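You operate a simulated robot arm through the tools that you are given. There is no shell and no other tool.

You run a simulated robot arm. Do the job below in one go: nothing can be reset, and whatever is moved stays where it is left.

JOB
Fill the humidifier to MAX from the jug and switch it on.
Fine: fill it while it is off, spill nothing, shut its lid, put the jug back, leave the dial. Set down upright: clear jug.

Only the result counts: the job must be done as asked and must still hold three seconds after the hand-in. Knocking over, shifting, dropping, spilling or breaking anything else fails it. Lids that push on must go on centred and level and be pressed home; caps that screw on are set level and turned clockwise until they are tight.

ROBOT AND FRAMES
A 6-joint arm with a two-finger parallel gripper, fixed in place. Base frame: the origin is on the floor under the middle of its stand, x ahead of it, y to its left, z up. Units: mm, degrees, N and s.
With the tool pointing down near the work surface it reaches from about 360 to 760 mm from the base axis. Its first joint turns from -66.0 to 66.0 degrees. Payload 2.45 kg.
The tool frame sits at the grasp point between the pads (the TCP): z along the fingers, y along the line on which they close. The tips reach 24 mm beyond it. Largest opening 68 mm; finger width 17, thickness 10; the body of the gripper, 40 by 70 mm, starts 41 mm behind the TCP.
Orientation is that of the tool frame in the base frame, as [roll, pitch, yaw] about the fixed x, y, z axes, in that order (R = Rz(yaw) Ry(pitch) Rx(roll)). With the fingers straight down and closing along the base's y, the tool's x points along the base's -x, its y along +y and its z along -z.

CONTROLS
- The arm moves only by the tool play_rows. Its argument "moves" is a list of rows, each an object (a shift or turn left out is 0, a gripper value left out holds the last) with "offset": the shift along the base's x, y, z in mm, a list of three; "rotation": the turn, a rotation vector about the base's x, y, z in degrees, a list of three; "gripper": the finger opening in mm, from 0 to 68. In form: [{"offset": [dx, dy, dz], "rotation": [wx, wy, wz], "gripper": gripper}, ...]. A call has 1 to 20 rows; each row is the pose to reach, as a shift and turn from the pose commanded when the call began. Rows are played at 5 a second. More than 50 mm and 8.6 degrees between two rows, or a gripper value outside its range, and nothing of the call is played. A pose out of reach is approached as far as the arm can. The call stops where the force on the tool passes 90 N (or 10 N more than at its start, if that is more) or the arm is blocked; 0.2 s more then pass. Each finger travels about 108 mm/s and halts on what it meets, pressing with about 45 N; the grip force reading is that of the motor and also rises with nothing between the fingers. The clock runs only during rows and for 0.2 s after the last one: add rows that repeat a pose to give the fingers time. It gives the time, the measured TCP pose, the force on the tool (base axes), the opening and the grip force at its end, in the units of the frame above (readings bear some noise), with the torque about the TCP (base axes, N m) and any sound that the robot's microphone picked up.
- Cameras (640 x 400 px; columns grow to the right, rows downward): "scene" is fixed at [158.6, 416.3, 1446.8]; the picture's right is [-0.80, -0.60, 0.00], its down [-0.43, 0.57, -0.70] and it looks along [0.42, -0.56, -0.71] (base axes); focal length 339 px, centre (320, 200). "wrist" rides on the gripper at [84, 11, -75] in the tool frame; the picture's right is [-0.13, 0.99, 0.00], its down [-0.60, -0.08, -0.79] and it looks along [-0.79, -0.10, 0.61] (tool axes); focal length 251 px, centre (320, 200). There is no depth. A picture from a camera that has moved, and an enlarged one, comes with that camera's place and axes in the base frame and with its lens.
- get_image(camera): a new picture of that camera. The clock stands still meanwhile.
- close_up(camera, box): a new picture of the part [left, top, right, bottom] of that camera's present view, enlarged. The clock stands still meanwhile.
- job_done(): hands the job in; it is judged then, once.

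Nothing tells you positions but the pictures and the camera data. Unless the task says otherwise, let go and move clear before handing in.

The tools are called after "Request:" as name(argument=value, ...) on one line, values as JSON. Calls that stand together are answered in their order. play_rows: Moves the arm, as the interface text tells. Its arguments: {"type":"object","properties":{"moves":{"type":"array","items":{"type":"object","properties":{"offset":{"type":"array","items":{"type":"number"}},"rotation":{"type":"array","items":{"type":"number"}},"gripper":{"type":"number"}}}}},"required":["moves"]} The other tools are called the same way: get_image (camera) takes a picture; close_up (camera, box) takes an enlarged picture of a part of a camera's view; job_done () hands the job in.

At the start:

```text
time: 0.0
tcp_pos: [388.9, -197.7, 1106.1]
tcp_rot: [180.0, -0.1, -180.0]
contact_force: [0.4, -0.1, -0.2]
wrist_torque: [0.02, -0.02, 0.03]
gripper_width: 68.1
gripper_force: 0.1
```

scene: 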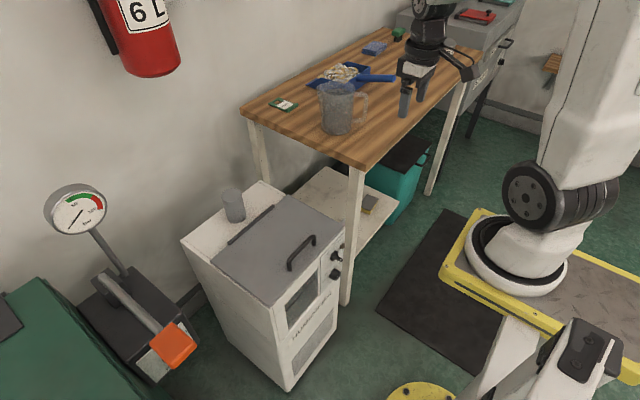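
wrist: 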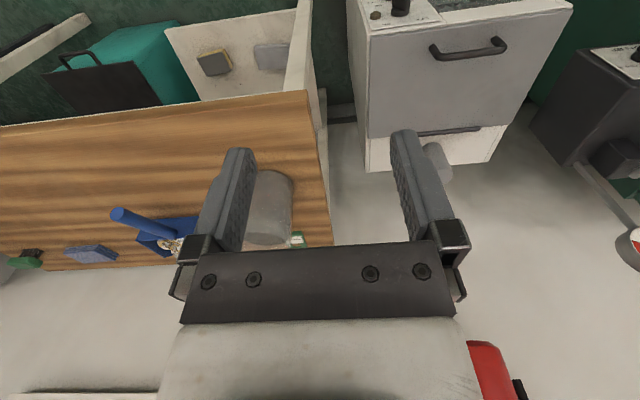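

I see a workbench with a clear jug near its end, and a white humidifier cabinet with a grey lid, a handle and dials beside it. I'll take close-ups before moving.

Request:
close_up(camera="scene", box=[170, 170, 370, 295])

Request:
close_up(camera="scene", box=[260, 50, 420, 150])

Request:
close_up(camera="scene", box=[250, 220, 360, 390])

Request:
close_up(camera="wrist", box=[330, 0, 590, 200])

```text
3.20 times, centred on (270, 232) of scene
camera zoom: at [158.6, 416.3, 1446.8], right [-0.8, -0.6, 0.0], down [-0.43, 0.57, -0.7], along [0.42, -0.56, -0.71], focal length 1085 px, centre (480, 96)
```

zoom: 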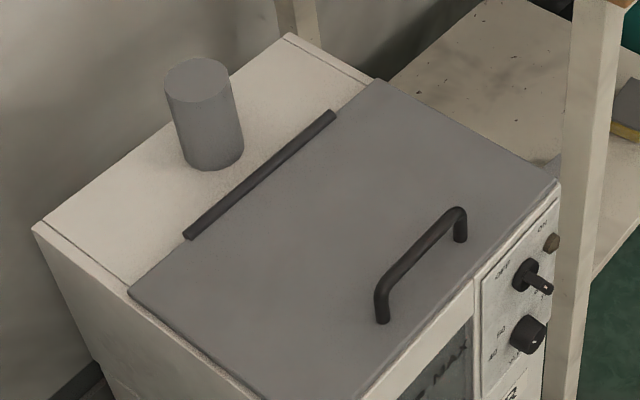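

```text
4.00 times, centred on (340, 100) of scene
camera zoom: at [158.6, 416.3, 1446.8], right [-0.8, -0.6, 0.0], down [-0.43, 0.57, -0.7], along [0.42, -0.56, -0.71], focal length 1356 px, centre (240, 600)
```

zoom: 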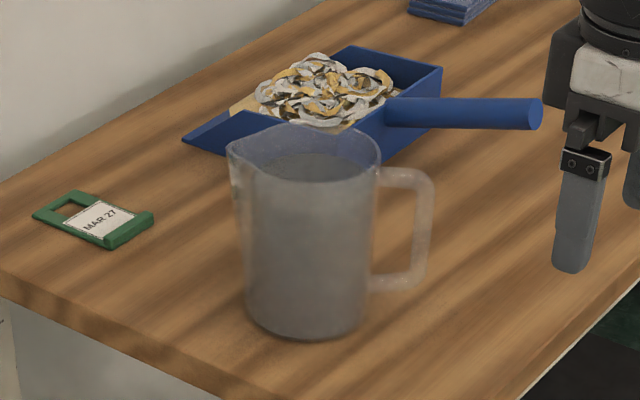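

```text
2.35 times, centred on (305, 305) of scene
camera zoom: at [158.6, 416.3, 1446.8], right [-0.8, -0.6, 0.0], down [-0.43, 0.57, -0.7], along [0.42, -0.56, -0.71], focal length 798 px, centre (355, -47)
```

zoom: 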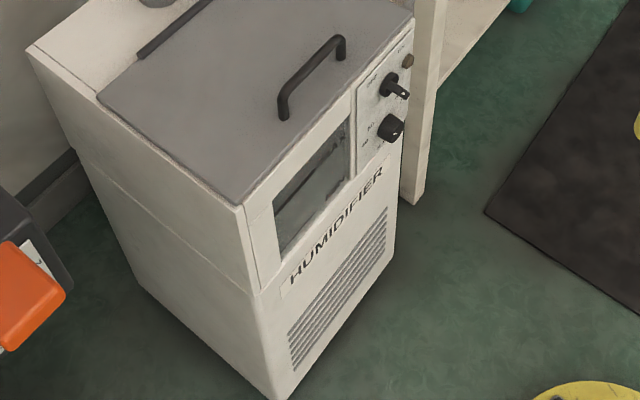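

```text
2.00 times, centred on (460, 100) of wrist
camera zoom: at [304.4, -187.8, 1180.4], right [0.13, 0.99, 0.0], down [0.6, -0.08, 0.79], along [0.79, -0.1, -0.61], focal length 503 px, centre (40, 400)
```

zoom: 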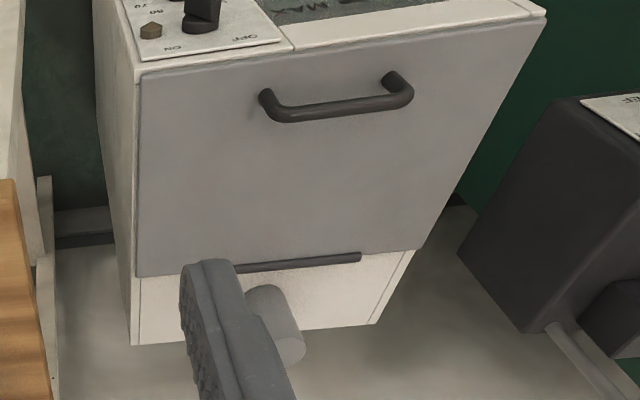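

The jug stands near (648, -317) on a table about 860 mm high, and the humidifier lid is at about z 713 with its hinge on the far side. I'll zoom into the control panel and the window.

Request:
close_up(camera="scene", box=[315, 225, 350, 290])

Request:
close_up(camera="scene", box=[280, 255, 345, 330])

Request:
close_up(camera="wrist", box=[345, 0, 545, 60])

Request:
close_up(camera="scene", box=[305, 70, 380, 145])

```text
6.15 times, centred on (332, 258) of scene
camera zoom: at [158.6, 416.3, 1446.8], right [-0.8, -0.6, 0.0], down [-0.43, 0.57, -0.7], along [0.42, -0.56, -0.71], focal length 2086 px, centre (243, -154)
```

zoom: 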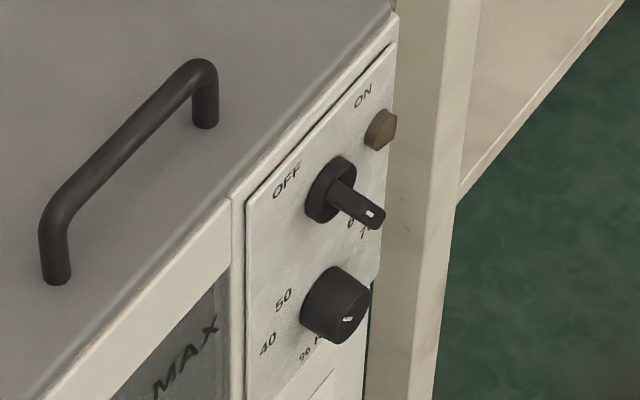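

```text
5.33 times, centred on (312, 292) of scene
camera zoom: at [158.6, 416.3, 1446.8], right [-0.8, -0.6, 0.0], down [-0.43, 0.57, -0.7], along [0.42, -0.56, -0.71], focal length 1808 px, centre (360, -293)
```

zoom: 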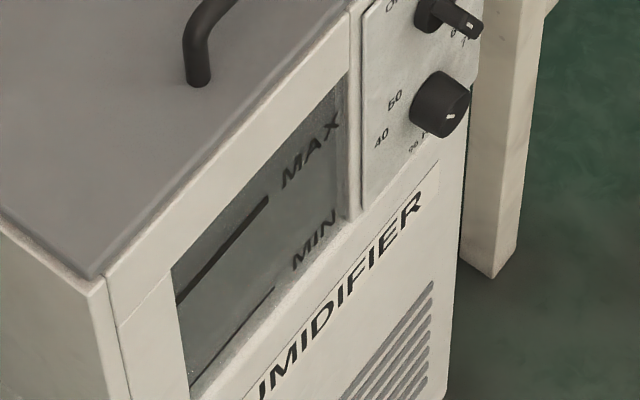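

```text
3.20 times, centred on (445, 30) of wrist
camera zoom: at [304.4, -187.8, 1180.4], right [0.13, 0.99, 0.0], down [0.6, -0.08, 0.79], along [0.79, -0.1, -0.61], focal length 805 px, centre (-80, 744)
```

zoom: 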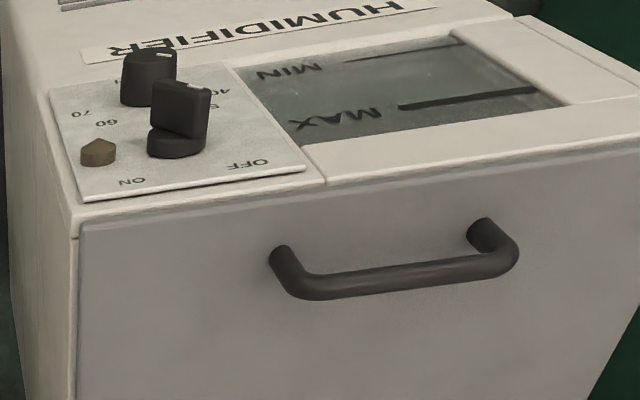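

```text
5.33 times, centred on (342, 108) of scene
camera zoom: at [158.6, 416.3, 1446.8], right [-0.8, -0.6, 0.0], down [-0.43, 0.57, -0.7], along [0.42, -0.56, -0.71], focal length 1808 px, centre (200, 693)
```

zoom: 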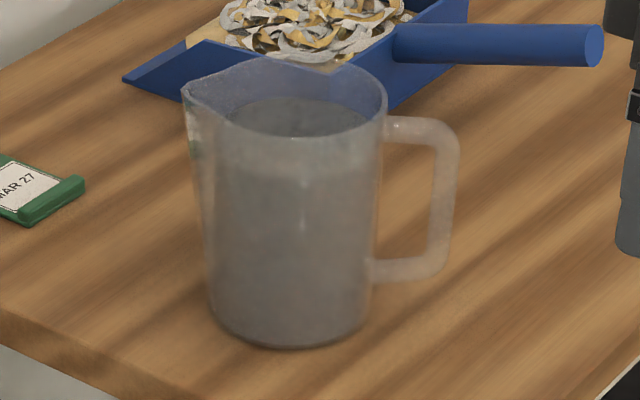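

The switch points at OFF (upper left) with ON at the upper right, and the dial below it must stay alone. I'll move the wrist camera to look at the jug first and then the humidifier.

Request:
play_rows(moves=[{"offset": [0, -40, -10]}, {"offset": [0, -80, -25]}, {"offset": [0, -115, -40]}, {"offset": [0, -115, -40]}])

Request:
get_image(camera="wrist")

Request:
get_image(camera="scene")

```text
time: 1.0
tcp_pos: [389.4, -314.5, 1064.8]
tcp_rot: [180.0, 0.0, 180.0]
contact_force: [0.1, -0.3, -0.3]
wrist_torque: [-0.02, 0.02, 0.05]
gripper_width: 68.0
gripper_force: 0.0
```

```text
taken
camera wrist: at [305.0, -303.9, 1140.2], right [0.13, 0.99, 0.0], down [0.6, -0.08, 0.79], along [0.79, -0.1, -0.61], focal length 251 px, centre (320, 200)
```

wrist: 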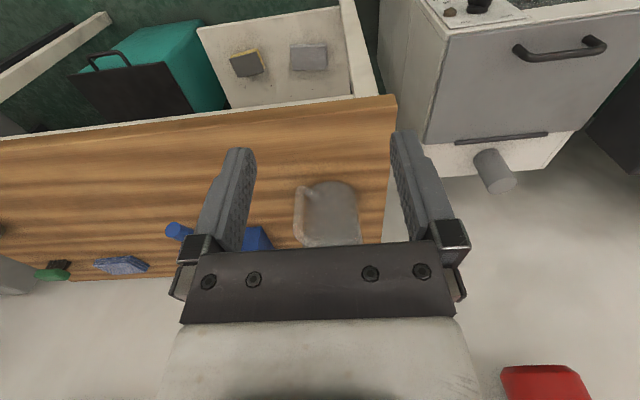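

```text
taken
```

scene: 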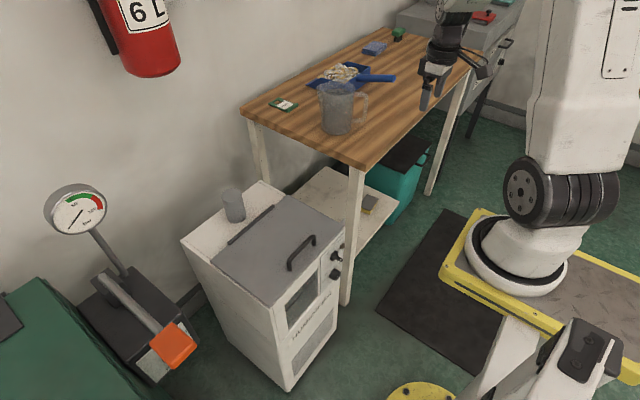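

The jug is now visible between the fingers with its handle toward -y. I'll enlarge the views of it.

Request:
close_up(camera="wrist", box=[260, 150, 400, 250])

Request:
close_up(camera="scene", box=[300, 70, 380, 145])

```text
4.00 times, centred on (330, 200) of wrist
camera zoom: at [305.0, -303.9, 1140.2], right [0.13, 0.99, 0.0], down [0.6, -0.08, 0.79], along [0.79, -0.1, -0.61], focal length 1006 px, centre (280, 200)
```

zoom: 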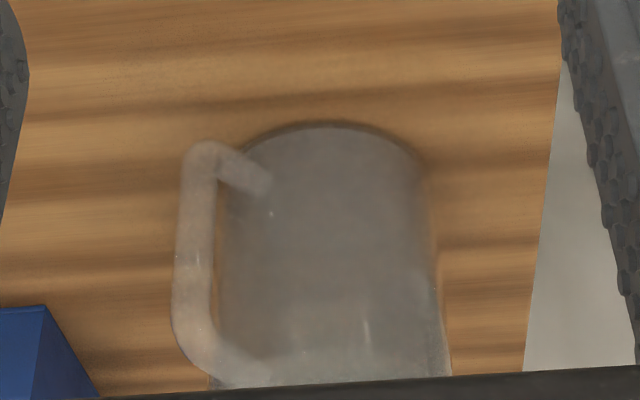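

```text
5.33 times, centred on (340, 108) of scene
camera zoom: at [158.7, 416.3, 1446.8], right [-0.8, -0.6, 0.0], down [-0.43, 0.57, -0.7], along [0.42, -0.56, -0.71], focal length 1808 px, centre (213, 693)
```

zoom: 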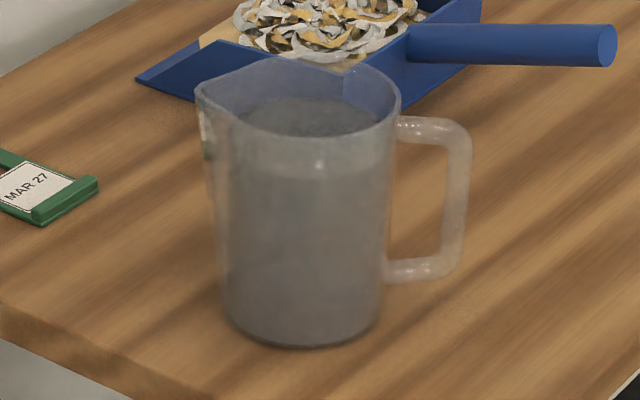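

The jug base is near (652, -328, 861) and the handle's vertical bar near (582, -367), from z 895 to 980. Next I'll look at the humidifier front and lid from closer.

Request:
play_rows(moves=[{"offset": [0, 45, -10]}, {"offset": [0, 90, -25]}, {"offset": [0, 135, -45]}, {"offset": [0, 180, -70]}, {"offset": [0, 225, -95]}, {"offset": [0, 260, -115]}, {"offset": [0, 260, -115]}])

Request:
get_image(camera="wrist")

Request:
close_up(camera="wrist", box=[240, 0, 440, 125])

```text
refused: row 4 steps farther than a row can; nothing moved
```

```text
taken
camera wrist: at [305.0, -303.9, 1140.2], right [0.13, 0.99, 0.0], down [0.6, -0.08, 0.79], along [0.79, -0.1, -0.61], focal length 251 px, centre (320, 200)
```

wrist: 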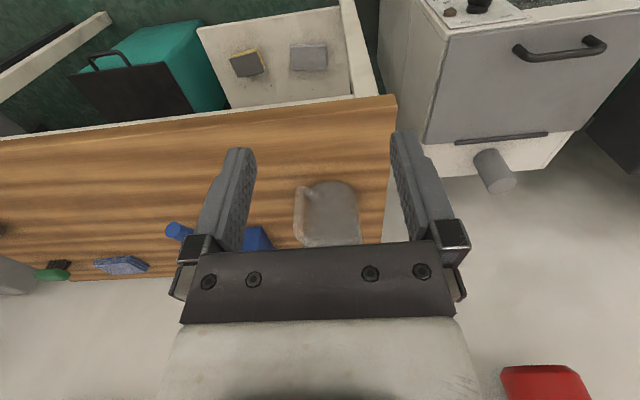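

```text
3.20 times, centred on (340, 62) of wrist
camera zoom: at [305.0, -303.9, 1140.2], right [0.13, 0.99, 0.0], down [0.6, -0.08, 0.79], along [0.79, -0.1, -0.61], focal length 805 px, centre (256, 640)
```

zoom: 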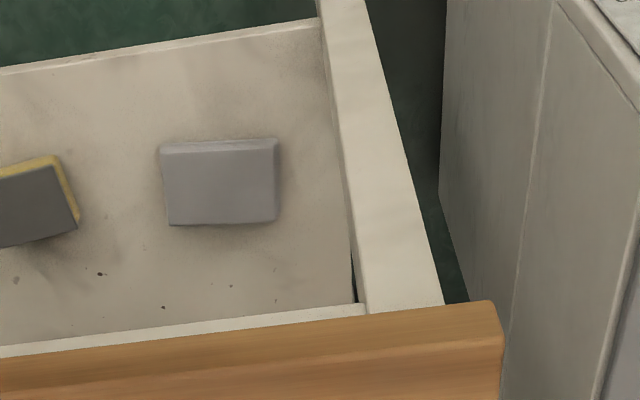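

The call was refused because one step was too long. I'll repeat the move toward the humidifier with smaller steps.

Request:
play_rows(moves=[{"offset": [0, 40, -10]}, {"offset": [0, 80, -25]}, {"offset": [0, 120, -40]}, {"offset": [0, 160, -60]}, {"offset": [0, 200, -80]}, {"offset": [0, 235, -100]}, {"offset": [0, 260, -115]}, {"offset": [0, 260, -115]}])

Request:
get_image(camera="wrist")

Request:
close_up(camera="wrist", box=[240, 0, 440, 125])

```text
time: 2.8
tcp_pos: [387.8, -53.4, 949.2]
tcp_rot: [-180.0, 0.0, 179.9]
contact_force: [-0.5, 0.0, 0.6]
wrist_torque: [0.03, 0.0, -0.02]
gripper_width: 68.2
gripper_force: 0.0
```

```text
taken
camera wrist: at [304.5, -42.9, 1024.7], right [0.13, 0.99, 0.0], down [0.6, -0.08, 0.79], along [0.79, -0.1, -0.61], focal length 251 px, centre (320, 200)
```

wrist: 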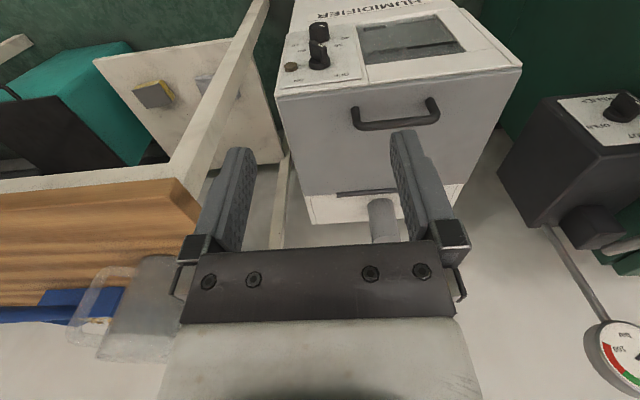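

```text
3.20 times, centred on (340, 62) of wrist
camera zoom: at [304.5, -42.9, 1024.7], right [0.13, 0.99, 0.0], down [0.6, -0.08, 0.79], along [0.79, -0.1, -0.61], focal length 805 px, centre (256, 640)
```

zoom: 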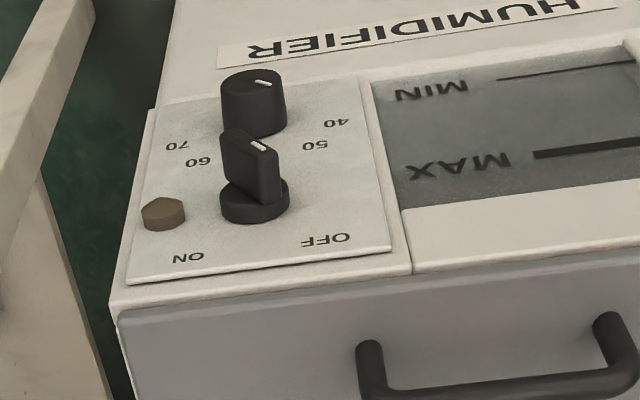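

The switch marker points to OFF; its axis is at about (475, -66, 643). I'll look at the window and the lid closer from here.

Request:
close_up(camera="wrist", box=[345, 0, 525, 100])

Request:
close_up(camera="wrist", box=[280, 15, 360, 90])

Request:
close_up(camera="wrist", box=[330, 70, 530, 250])

Request:
close_up(camera="scene", box=[280, 265, 340, 335])

```text
3.56 times, centred on (435, 50) of wrist
camera zoom: at [304.5, -42.9, 1024.7], right [0.13, 0.99, 0.0], down [0.6, -0.08, 0.79], along [0.79, -0.1, -0.61], focal length 894 px, centre (-89, 733)
```

zoom: 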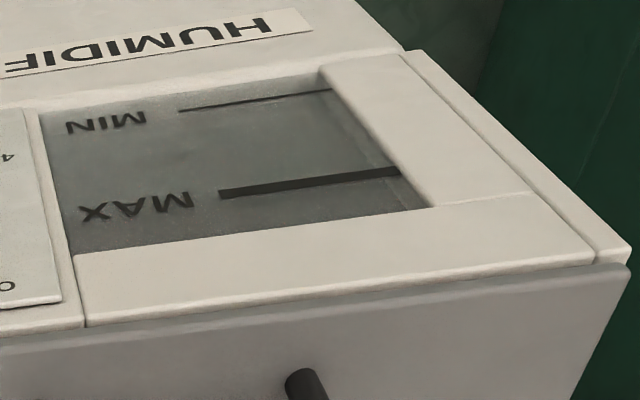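

```text
5.33 times, centred on (320, 52) of wrist
camera zoom: at [304.5, -42.9, 1024.7], right [0.13, 0.99, 0.0], down [0.6, -0.08, 0.79], along [0.79, -0.1, -0.61], focal length 1341 px, centre (320, 987)
```

zoom: 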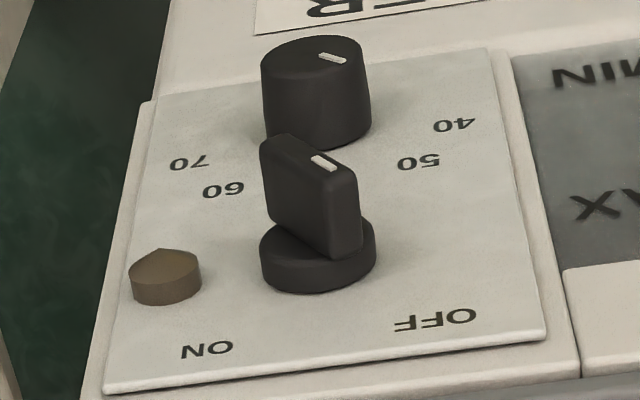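

```text
2.22 times, centred on (430, 160) of wrist
camera zoom: at [304.5, -42.9, 1024.7], right [0.13, 0.99, 0.0], down [0.6, -0.08, 0.79], along [0.79, -0.1, -0.61], focal length 559 px, centre (76, 289)
```

zoom: 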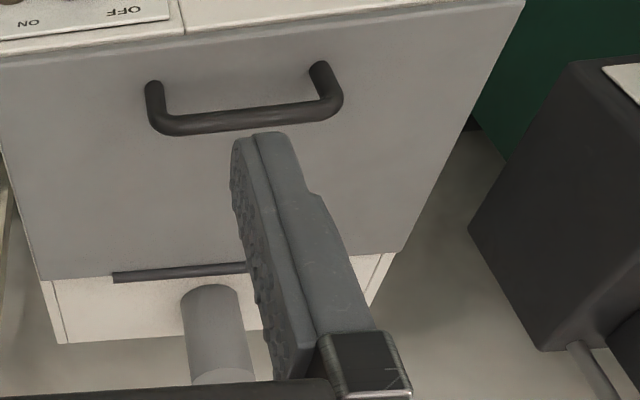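

```text
5.71 times, centred on (310, 300) of scene
camera zoom: at [158.6, 416.3, 1446.8], right [-0.8, -0.6, 0.0], down [-0.43, 0.57, -0.7], along [0.42, -0.56, -0.71], focal length 1937 px, centre (377, -371)
```

zoom: 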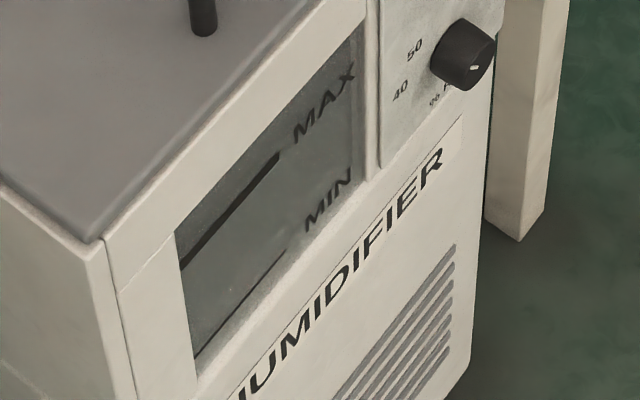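

The lid handle bar runs along y at about x 509, z 753, with the hinge near x 692. I'll turn the tool 90° so it closes across the bar and move above and in front of it.

Request:
play_rows(moves=[{"offset": [0, 8, 0], "rotation": [0, 0, 8.2], "gripper": 40}, {"offset": [4, 16, -3], "rotation": [0, 0, 16.4]}, {"offset": [8, 24, -6], "rotation": [0, 0, 24.6]}, {"offset": [12, 32, -9], "rotation": [0, 0, 32.8]}, {"offset": [16, 40, -12], "rotation": [0, 0, 41]}, {"offset": [20, 48, -15], "rotation": [0, 0, 49.2]}, {"offset": [25, 56, -18], "rotation": [0, 0, 57.4]}, {"offset": [30, 64, -21], "rotation": [0, 0, 65.6]}, {"offset": [35, 72, -24], "rotation": [0, 0, 73.8]}, {"offset": [40, 80, -27], "rotation": [0, 0, 82]}, {"offset": [45, 83.4, -30], "rotation": [0, 0, 90]}, {"offset": [45, 83.4, -30], "rotation": [0, 0, 90]}])

Request:
get_image(camera="wrist")

Request:
get_image(camera="scene")

```text
time: 5.4
tcp_pos: [432.4, 31.6, 920.4]
tcp_rot: [-180.0, -0.1, -89.9]
contact_force: [0.4, 0.2, -0.1]
wrist_torque: [-0.01, -0.03, 0.0]
gripper_width: 39.9
gripper_force: 0.1
```

```text
taken
camera wrist: at [422.6, -54.3, 995.3], right [-0.99, 0.13, 0.0], down [0.08, 0.6, 0.79], along [0.1, 0.79, -0.61], focal length 251 px, centre (320, 200)
```

wrist: 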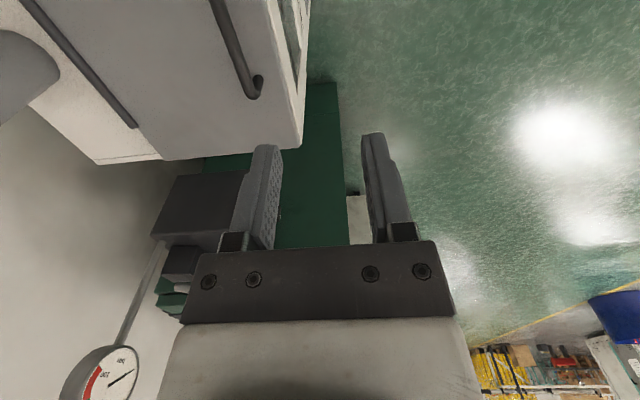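

```text
taken
```

scene: 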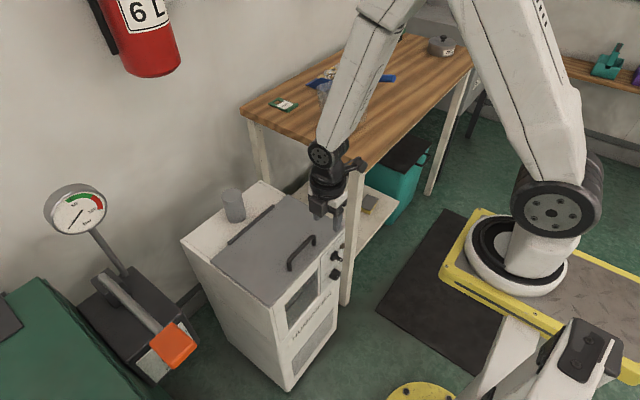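

The tool is turned and the way is clear. Next I'll tilt it 35° forward and come to a pre-approach point in front of and above the handle bar.

Request:
play_rows(moves=[{"offset": [4, 0, -16], "rotation": [0, -7, 0], "gripper": 34}, {"offset": [8, 0, -32], "rotation": [0, -14, 0]}, {"offset": [12, 0, -48], "rotation": [0, -21, 0]}, {"offset": [16, 0, -64], "rotation": [0, -28, 0]}, {"offset": [20, 0, -80], "rotation": [0, -35, 0]}, {"offset": [25, -1, -92], "rotation": [0, -35, 0]}, {"offset": [25, -1, -92], "rotation": [0, -35, 0]}])

Request:
get_image(camera="wrist")

Request:
close_up(camera="scene", box=[230, 150, 390, 290])

```text
time: 7.0
tcp_pos: [458.0, 29.8, 828.3]
tcp_rot: [-145.0, -0.1, -90.0]
contact_force: [-0.6, -0.3, 0.3]
wrist_torque: [-0.01, 0.01, 0.0]
gripper_width: 34.1
gripper_force: 0.0
out of reach, approached as far as the arm can: row 2
```

```text
taken
camera wrist: at [406.0, -55.4, 883.2], right [-0.81, 0.13, -0.57], down [-0.39, 0.6, 0.69], along [0.43, 0.79, -0.44], focal length 251 px, centre (320, 200)
```

wrist: 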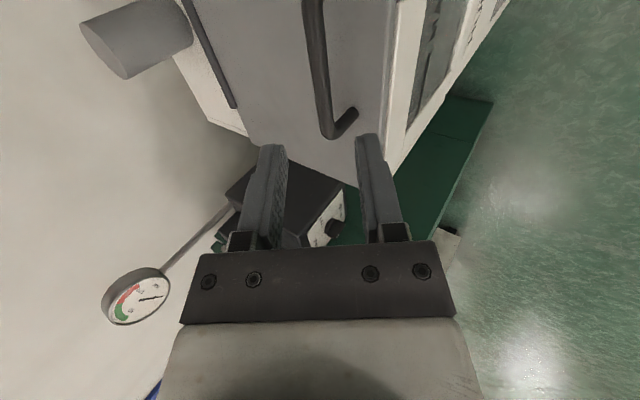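

```text
2.86 times, centred on (310, 220) of scene
camera zoom: at [158.7, 416.3, 1446.8], right [-0.8, -0.6, 0.0], down [-0.43, 0.57, -0.7], along [0.42, -0.56, -0.71], focal length 969 px, centre (349, 143)
```

zoom: 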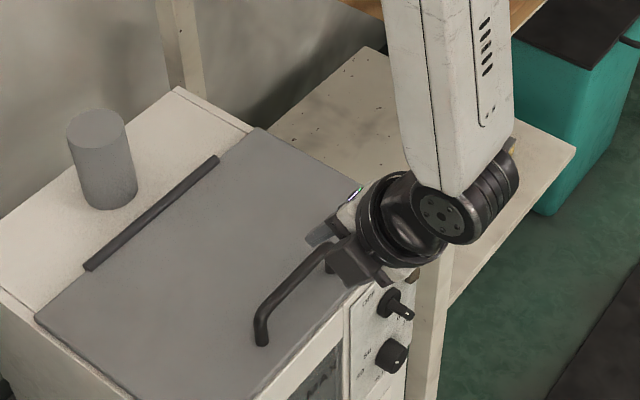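

The bar lies on the line between the fingers (measured near x 511, z 752). I'll advance along the tool axis so the bar sits between the fingers, then narrow them loosely around it.

Request:
play_rows(moves=[{"offset": [11.5, 0, -16.4]}, {"offset": [23, 0, -32.8]}, {"offset": [34.5, 0, -49.2]}, {"offset": [41, 0, -59]}, {"offset": [46, 0, -65.6]}, {"offset": [46, 0, -65.6]}])

Request:
get_image(camera="wrist")

Request:
close_up(camera="scene", box=[230, 170, 390, 290])

```text
time: 8.4
tcp_pos: [503.7, 29.1, 762.1]
tcp_rot: [-145.0, -0.1, -90.0]
contact_force: [0.1, -0.3, -0.2]
wrist_torque: [-0.04, -0.04, 0.0]
gripper_width: 34.2
gripper_force: 0.1
```

```text
taken
camera wrist: at [452.2, -55.4, 817.6], right [-0.81, 0.13, -0.57], down [-0.39, 0.6, 0.7], along [0.43, 0.79, -0.44], focal length 251 px, centre (320, 200)
```

wrist: 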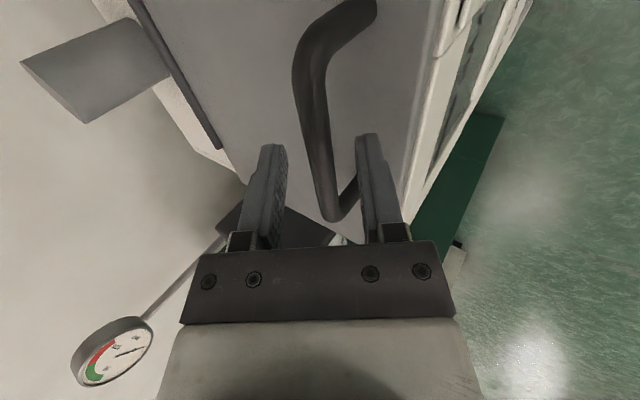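

```text
3.33 times, centred on (310, 230) of scene
camera zoom: at [158.7, 416.3, 1446.8], right [-0.8, -0.6, 0.0], down [-0.43, 0.57, -0.7], along [0.42, -0.56, -0.71], focal length 1130 px, centre (353, 100)
```

zoom: 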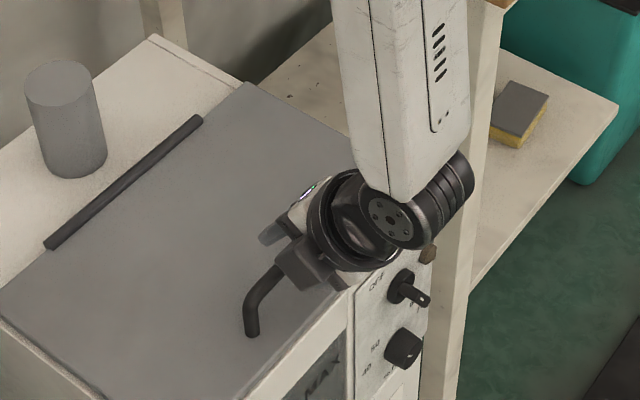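

The bar is between the fingers with no contact. I'll narrow the fingers loosely around it and lift it along the first part of the hinge arc.

Request:
play_rows(moves=[{"offset": [0, 0, 0], "gripper": 26}, {"offset": [0, 0, 0], "gripper": 20}, {"offset": [0, 0, 0], "gripper": 20}, {"offset": [3.5, 0, 12.5], "rotation": [0, 1.5, 0]}, {"offset": [7.9, 0, 25.4], "rotation": [0, 3.1, 0]}, {"offset": [13.4, 0, 37.7], "rotation": [0, 4.6, 0]}, {"offset": [19.3, 0, 49.4], "rotation": [0, 6.2, 0]}, {"offset": [19.3, 0, 49.4], "rotation": [0, 6.2, 0]}])

Request:
get_image(camera="wrist")

Request:
close_up(camera="scene", box=[180, 150, 390, 310])

```text
time: 10.2
tcp_pos: [522.8, 29.0, 812.8]
tcp_rot: [-151.3, 0.0, -90.1]
contact_force: [-5.8, 0.9, -0.2]
wrist_torque: [0.04, 0.13, -0.06]
gripper_width: 24.1
gripper_force: 2.6
```

```text
taken
camera wrist: at [477.7, -55.6, 873.2], right [-0.87, 0.13, -0.48], down [-0.31, 0.6, 0.73], along [0.38, 0.79, -0.48], focal length 251 px, centre (320, 200)
```

wrist: 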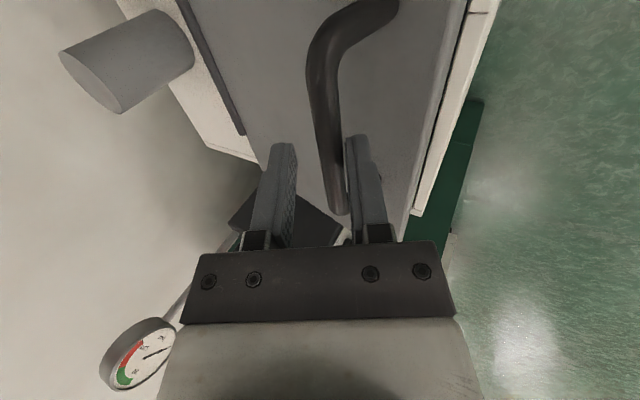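

```text
2.50 times, centred on (285, 230) of scene
camera zoom: at [158.5, 416.3, 1446.8], right [-0.8, -0.6, 0.0], down [-0.43, 0.57, -0.7], along [0.42, -0.56, -0.71], focal length 848 px, centre (408, 125)
```

zoom: 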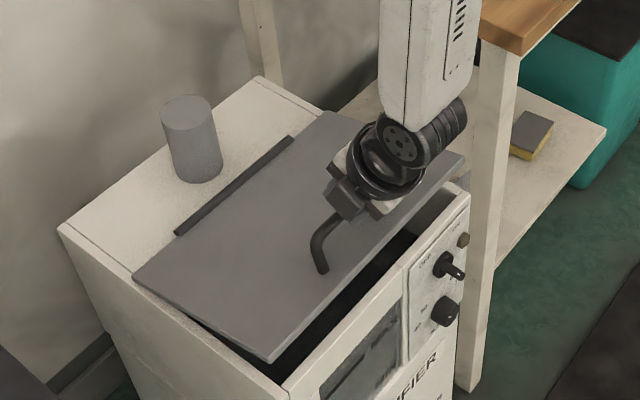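

The lid is opening smoothly with little force. I'll continue along the arc.

Request:
play_rows(moves=[{"offset": [7, 0, 11.4], "rotation": [0, 1.5, 0]}, {"offset": [14.6, 0, 22.3], "rotation": [0, 3.1, 0]}, {"offset": [23, 0, 32.6], "rotation": [0, 4.6, 0]}, {"offset": [32.1, 0, 42.4], "rotation": [0, 6.2, 0]}, {"offset": [42, 0, 51.4], "rotation": [0, 7.8, 0]}, {"offset": [52.3, 0, 59.9], "rotation": [0, 9.4, 0]}, {"offset": [63.2, 0, 67.4], "rotation": [0, 11, 0]}, {"offset": [74.6, 0, 74.4], "rotation": [0, 12.5, 0]}, {"offset": [86.5, 0, 80.4], "rotation": [0, 14, 0]}, {"offset": [98.8, 0, 85.8], "rotation": [0, 15.6, 0]}, {"offset": [98.8, 0, 85.8], "rotation": [0, 15.6, 0]}])

Request:
get_image(camera="wrist")

Request:
close_up(camera="scene", box=[180, 110, 390, 310])

```text
time: 12.6
tcp_pos: [622.3, 28.2, 898.4]
tcp_rot: [-166.7, -0.1, -90.0]
contact_force: [-0.7, -0.6, 0.2]
wrist_torque: [-0.03, -0.05, 0.02]
gripper_width: 19.9
gripper_force: 0.1
out of reach, approached as far as the arm can: row 6, 7, 8
```

```text
taken
camera wrist: at [595.2, -55.6, 968.8], right [-0.97, 0.13, -0.23], down [-0.1, 0.6, 0.79], along [0.24, 0.79, -0.57], focal length 251 px, centre (320, 200)
```

wrist: 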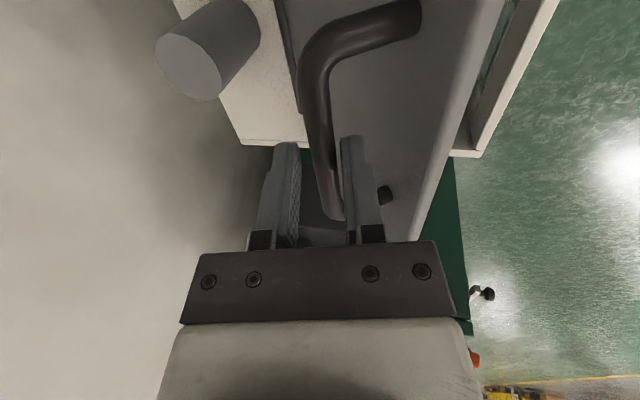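

```text
2.00 times, centred on (285, 210) of scene
camera zoom: at [158.7, 416.3, 1446.8], right [-0.8, -0.6, 0.0], down [-0.43, 0.57, -0.7], along [0.42, -0.56, -0.71], focal length 678 px, centre (390, 180)
```

zoom: 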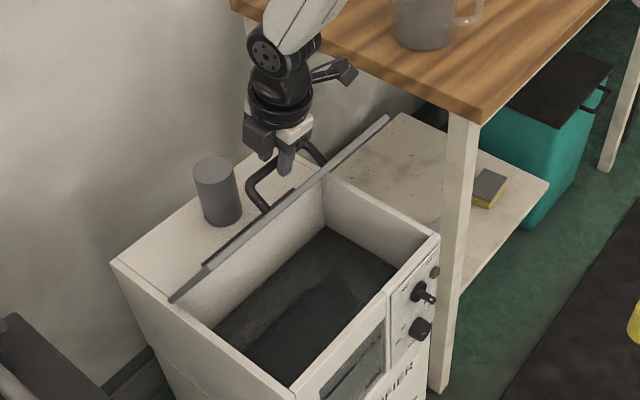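

The lid is past 55° and the tank inside is visible. I'll carry on toward vertical.

Request:
play_rows(moves=[{"offset": [12.6, 0, 4.4], "rotation": [0, 1.5, 0]}, {"offset": [25.5, 0, 7.9], "rotation": [0, 3.1, 0]}, {"offset": [38.6, 0, 10.5], "rotation": [0, 4.6, 0]}, {"offset": [51.9, 0, 12.3], "rotation": [0, 6.2, 0]}, {"offset": [65.2, 0, 13], "rotation": [0, 7.8, 0]}, {"offset": [78.6, 0, 12.9], "rotation": [0, 9.3, 0]}, {"offset": [92, 0, 11.8], "rotation": [0, 10.8, 0]}, {"offset": [105.1, 0, 9.9], "rotation": [0, 12.4, 0]}, {"offset": [105.1, 0, 9.9], "rotation": [0, 12.4, 0]}])

Request:
get_image(camera="wrist")

Request:
close_up(camera="scene", box=[160, 110, 370, 310])

```text
time: 14.6
tcp_pos: [726.6, 27.6, 908.2]
tcp_rot: [-179.2, 0.0, -90.0]
contact_force: [-1.8, 0.9, -1.0]
wrist_torque: [-0.01, 0.02, 0.0]
gripper_width: 20.8
gripper_force: 0.3
```

```text
taken
camera wrist: at [715.7, -55.8, 982.7], right [-0.99, 0.13, -0.01], down [0.07, 0.6, 0.79], along [0.11, 0.79, -0.61], focal length 251 px, centre (320, 200)
```

wrist: 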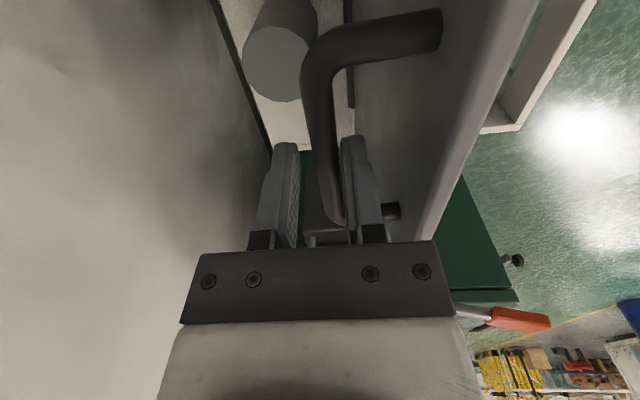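

```text
2.00 times, centred on (265, 210) of scene
camera zoom: at [158.6, 416.3, 1446.8], right [-0.8, -0.6, 0.0], down [-0.43, 0.57, -0.7], along [0.42, -0.56, -0.71], focal length 678 px, centre (430, 180)
```

zoom: 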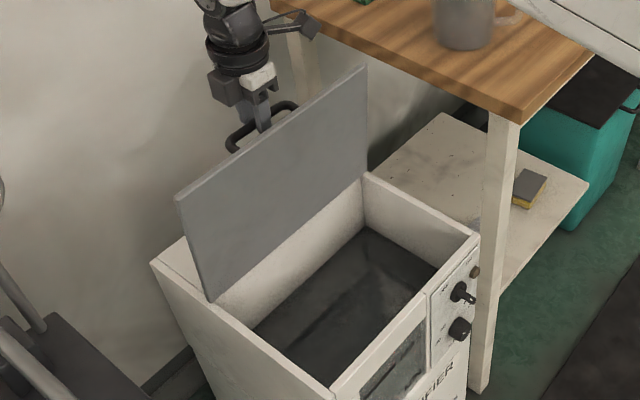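

The lid is near vertical. I'll push a little further past vertical so it rests open on its own.

Request:
play_rows(moves=[{"offset": [7, 0, -1.4], "rotation": [0, -1.5, 0]}, {"offset": [14, 0, -3.2], "rotation": [0, -3, 0]}, {"offset": [21, 0, -5.4], "rotation": [0, -4.5, 0]}, {"offset": [27.3, 0, -7.8], "rotation": [0, -6, 0]}, {"offset": [27.3, 0, -7.8], "rotation": [0, -6, 0]}])

Request:
get_image(camera="wrist")

Request:
close_up(camera="scene", box=[160, 110, 370, 310])

```text
time: 15.8
tcp_pos: [755.8, 29.7, 900.2]
tcp_rot: [-173.2, 0.0, -89.9]
contact_force: [-1.2, 0.8, 0.1]
wrist_torque: [0.0, 0.03, 0.02]
gripper_width: 20.6
gripper_force: 0.5
```

```text
taken
camera wrist: at [735.2, -55.2, 972.9], right [-0.98, 0.13, -0.12], down [-0.02, 0.6, 0.8], along [0.17, 0.79, -0.59], focal length 251 px, centre (320, 200)
```

wrist: 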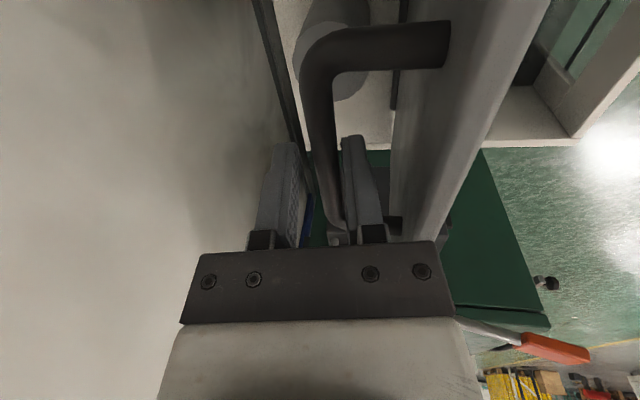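

```text
2.00 times, centred on (265, 210) of scene
camera zoom: at [158.6, 416.3, 1446.8], right [-0.8, -0.6, 0.0], down [-0.43, 0.57, -0.7], along [0.42, -0.56, -0.71], focal length 678 px, centre (430, 180)
```

zoom: 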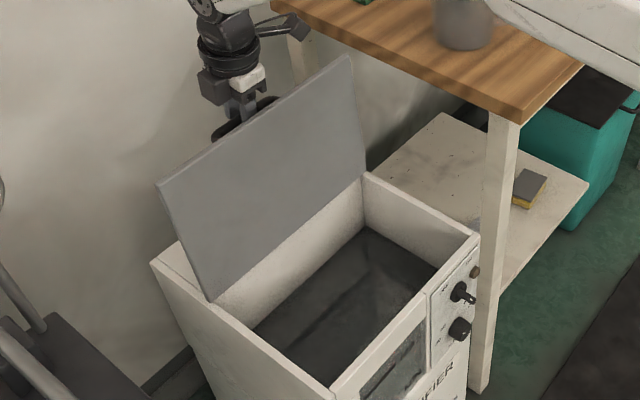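

The lid leans past vertical. I'll loosen the fingers slightly and back off along the tool axis, checking that the lid stays open.

Request:
play_rows(moves=[{"offset": [0, 0, 0], "gripper": 28}, {"offset": [0, 0, 0], "gripper": 28}, {"offset": [-1.2, 0, 10]}, {"offset": [-2.4, 0, 20]}, {"offset": [-2.4, 0, 20]}])

Request:
get_image(camera="wrist")

Request:
close_up(camera="scene", box=[160, 110, 370, 310])

```text
time: 17.0
tcp_pos: [753.7, 28.8, 920.4]
tcp_rot: [-173.3, 0.1, -90.0]
contact_force: [-0.4, -0.2, 0.0]
wrist_torque: [0.01, -0.03, 0.0]
gripper_width: 28.1
gripper_force: 0.1
```

```text
taken
camera wrist: at [733.0, -55.3, 993.4], right [-0.98, 0.13, -0.12], down [-0.02, 0.6, 0.8], along [0.17, 0.79, -0.59], focal length 251 px, centre (320, 200)
```

wrist: 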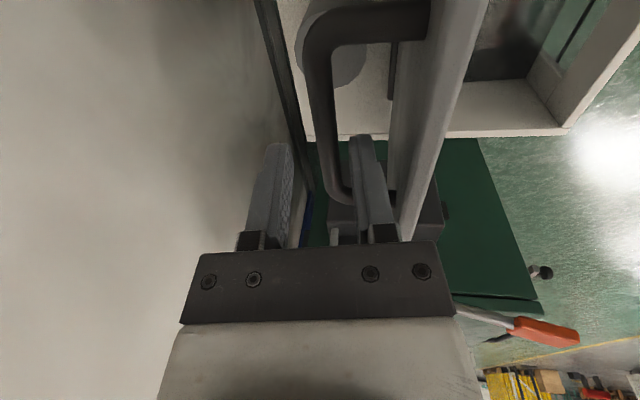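

```text
2.00 times, centred on (265, 210) of scene
camera zoom: at [158.6, 416.3, 1446.8], right [-0.8, -0.6, 0.0], down [-0.43, 0.57, -0.7], along [0.42, -0.56, -0.71], focal length 678 px, centre (430, 180)
```

zoom: 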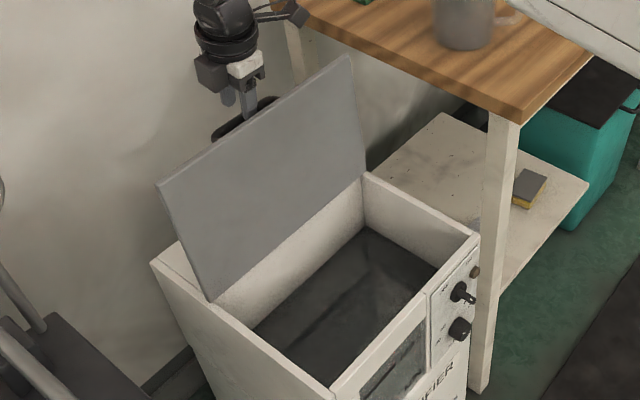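

The lid stays put. I'll retract fully upward.

Request:
play_rows(moves=[{"offset": [-3.6, 0, 30]}, {"offset": [-7.2, 0, 60]}, {"offset": [-10, 0, 85]}, {"offset": [-30, 0, 105]}, {"offset": [-30, 0, 105]}])

Request:
get_image(camera="scene")

Request:
close_up(camera="scene", box=[220, 200, 350, 330])

```text
time: 18.2
tcp_pos: [721.2, 27.9, 1023.1]
tcp_rot: [-173.2, -0.1, -90.0]
contact_force: [0.6, 0.1, 0.4]
wrist_torque: [-0.02, 0.03, -0.01]
gripper_width: 28.0
gripper_force: 0.1
```

```text
taken
```

scene: 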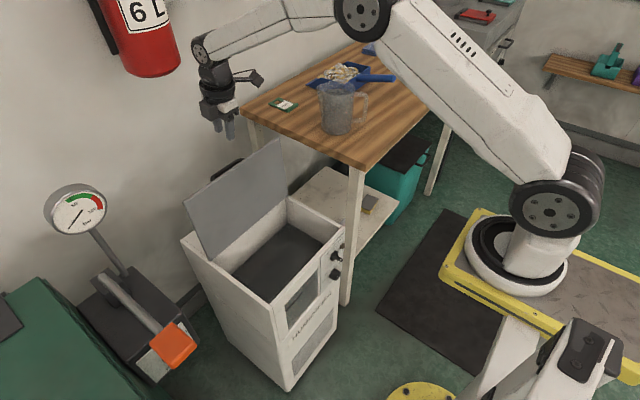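

```text
3.08 times, centred on (285, 265) of scene
camera zoom: at [158.6, 416.3, 1446.8], right [-0.8, -0.6, 0.0], down [-0.43, 0.57, -0.7], along [0.42, -0.56, -0.71], focal length 1043 px, centre (428, 0)
```

zoom: 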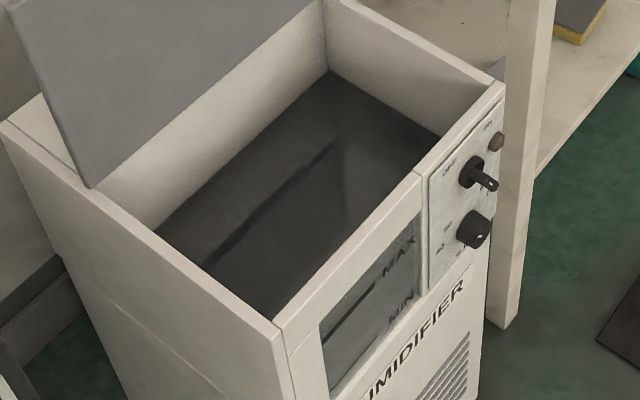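

The lid stays open and I can see the dark water surface inside. I'll zoom in on the window and the surface to judge the present level.

Request:
close_up(camera="scene", box=[284, 264, 332, 330])

Request:
close_up(camera="scene", box=[230, 215, 330, 305])

Request:
get_image(camera="wrist")

```text
6.06 times, centred on (308, 297) of scene
camera zoom: at [158.6, 416.3, 1446.8], right [-0.8, -0.6, 0.0], down [-0.43, 0.57, -0.7], along [0.42, -0.56, -0.71], focal length 2055 px, centre (393, -388)
```

zoom: 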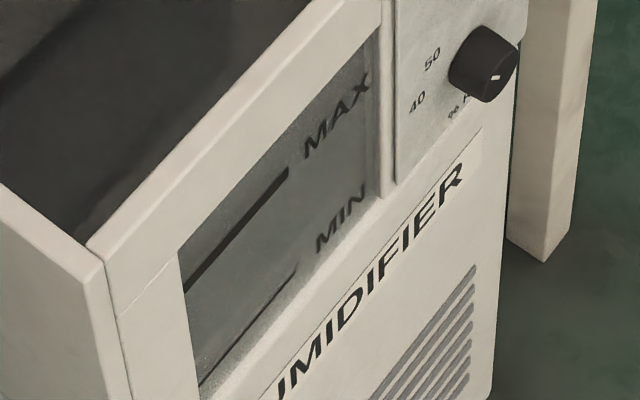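

```text
4.44 times, centred on (280, 260) of scene
camera zoom: at [158.6, 416.3, 1446.8], right [-0.8, -0.6, 0.0], down [-0.43, 0.57, -0.7], along [0.42, -0.56, -0.71], focal length 1507 px, centre (498, -67)
```

zoom: 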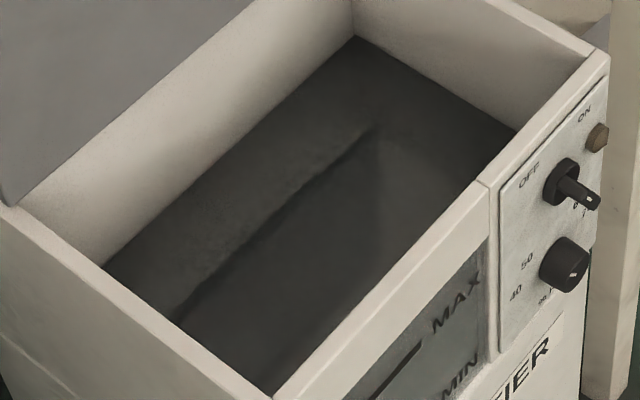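

```text
taken
camera wrist: at [702.2, -55.2, 1098.4], right [-0.98, 0.13, -0.12], down [-0.02, 0.6, 0.8], along [0.17, 0.79, -0.59], focal length 251 px, centre (320, 200)
```

wrist: 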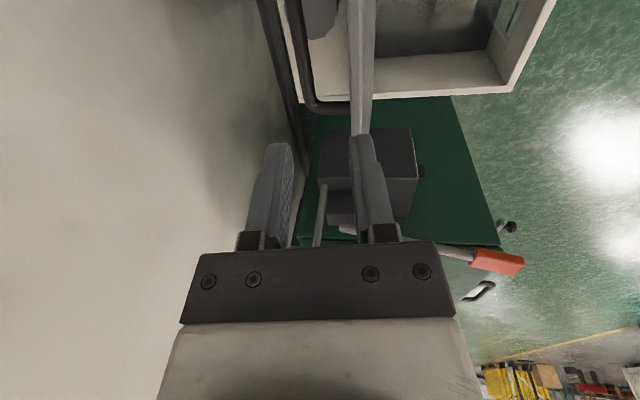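

I need a view straight into the tank. I'll bring the tool back to its original heading, in front of and above the tank.

Request:
play_rows(moves=[{"offset": [-20, 0, 10], "rotation": [0, 3.4, 0]}, {"offset": [-50, 0, 10], "rotation": [0, 6.8, 0]}, {"offset": [-95, 0, 5], "rotation": [0, 6.8, 0]}, {"offset": [-140, 0, 0], "rotation": [0, 6.8, 0]}, {"offset": [-185, 0, -5], "rotation": [0, 6.8, 0]}, {"offset": [-230, 0, -10], "rotation": [0, 6.8, 0]}, {"offset": [-270, 0, -20], "rotation": [0, 6.8, 0]}, {"offset": [-270, 0, -20], "rotation": [0, 6.8, 0]}])

Request:
play_rows(moves=[{"offset": [0, 0, 0], "rotation": [0, 0, -8.2], "gripper": 50}, {"offset": [0, 0, 0], "rotation": [0, 0, -16.4]}, {"offset": [0, 0, 0], "rotation": [0, 0, -24.6]}, {"offset": [0, 0, 0], "rotation": [0, 0, -32.8]}, {"offset": [0, 0, 0], "rotation": [0, 0, -41]}, {"offset": [0, 0, 0], "rotation": [0, 0, -49.2]}, {"offset": [0, 0, 0], "rotation": [0, 0, -57.4]}, {"offset": [0, 0, 0], "rotation": [0, 0, -65.6]}, {"offset": [0, 0, 0], "rotation": [0, 0, -73.8]}, {"offset": [0, 0, 0], "rotation": [0, 0, -82]}, {"offset": [0, 0, 0], "rotation": [0, 0, -90]}, {"offset": [0, 0, 0], "rotation": [0, 0, -90]}])

Request:
get_image(camera="wrist")

```text
time: 20.0
tcp_pos: [452.7, 30.4, 1004.8]
tcp_rot: [-179.9, 0.0, -90.0]
contact_force: [-0.2, -0.2, -0.1]
wrist_torque: [-0.03, 0.02, 0.01]
gripper_width: 28.2
gripper_force: 0.1
```

```text
time: 22.6
tcp_pos: [452.5, 28.4, 1004.3]
tcp_rot: [180.0, -0.1, 179.8]
contact_force: [0.3, 0.0, -0.2]
wrist_torque: [0.0, -0.01, -0.01]
gripper_width: 50.0
gripper_force: 0.1
```

```text
taken
camera wrist: at [368.8, 39.8, 1079.9], right [0.13, 0.99, 0.0], down [0.6, -0.08, 0.79], along [0.79, -0.1, -0.61], focal length 251 px, centre (320, 200)
```

wrist: 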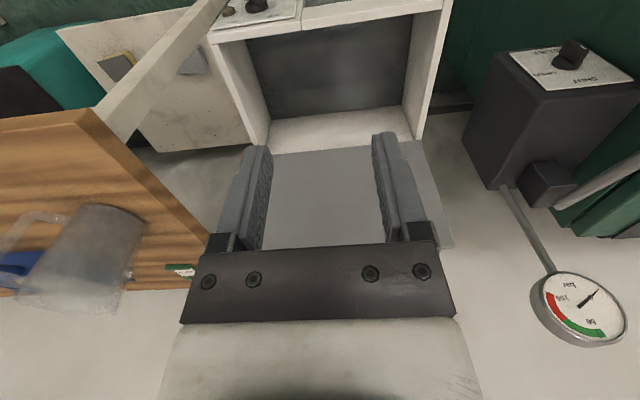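

Request:
close_up(camera="wrist", box=[200, 0, 460, 160])

Request:
close_up(camera="wrist", box=[0, 180, 220, 320])

```text
2.46 times, centred on (330, 80) of wrist
camera zoom: at [368.8, 39.8, 1079.9], right [0.13, 0.99, 0.0], down [0.6, -0.08, 0.79], along [0.79, -0.1, -0.61], focal length 619 px, centre (295, 495)
```

zoom: 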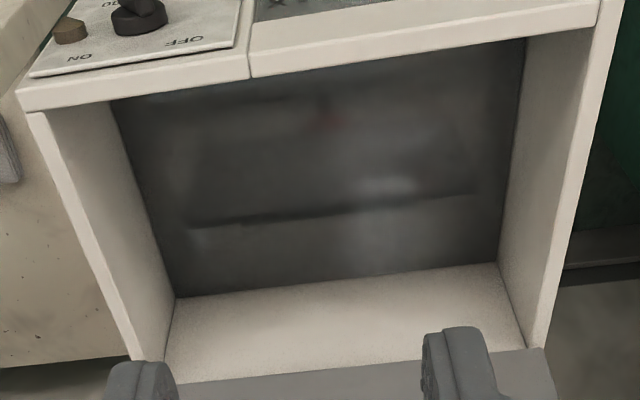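

```text
2.86 times, centred on (110, 250) of wrist
camera zoom: at [368.8, 39.8, 1079.9], right [0.13, 0.99, 0.0], down [0.6, -0.08, 0.79], along [0.79, -0.1, -0.61], focal length 718 px, centre (920, 57)
```

zoom: 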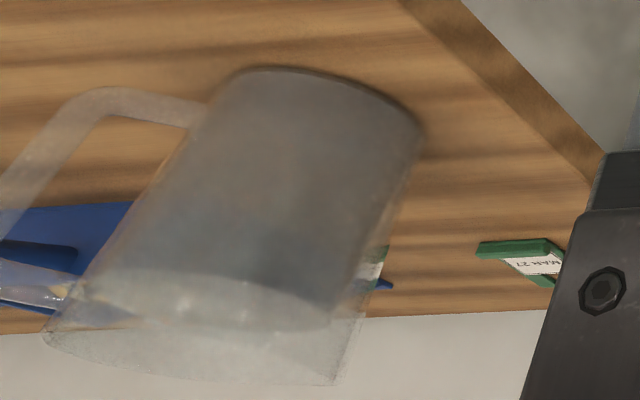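

The tank is roughly 195 × 280 mm with its surface near z 602 and MAX near z 629. Next I'll go to the jug: turn 29° to face its handle and move to a point behind it.

Request:
play_rows(moves=[{"offset": [0, -40, 6], "rotation": [0, 0, 5]}, {"offset": [0, -80, 12], "rotation": [0, 0, 10]}, {"offset": [5, -120, 18], "rotation": [0, 0, 15]}, {"offset": [10, -160, 24], "rotation": [0, 0, 20]}, {"offset": [15, -200, 30], "rotation": [0, 0, 25]}, {"offset": [20, -240, 36], "rotation": [0, 0, 29]}, {"offset": [25, -280, 42], "rotation": [0, 0, 29]}, {"offset": [30, -320, 46], "rotation": [0, 0, 29]}, {"offset": [30, -360, 50], "rotation": [0, 0, 29]}, {"offset": [30, -360, 50], "rotation": [0, 0, 29]}])

Request:
get_image(camera="wrist")

```text
time: 24.8
tcp_pos: [480.8, -331.5, 1054.9]
tcp_rot: [-180.0, 0.0, -151.0]
contact_force: [0.0, 0.1, 0.6]
wrist_torque: [0.0, -0.02, 0.03]
gripper_width: 50.2
gripper_force: 0.0
```

```text
taken
camera wrist: at [404.0, -363.0, 1129.9], right [-0.37, 0.93, 0.0], down [0.57, 0.22, 0.79], along [0.74, 0.29, -0.61], focal length 251 px, centre (320, 200)
```

wrist: 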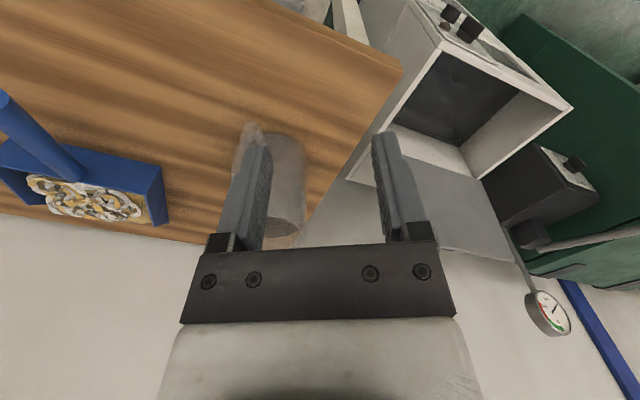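

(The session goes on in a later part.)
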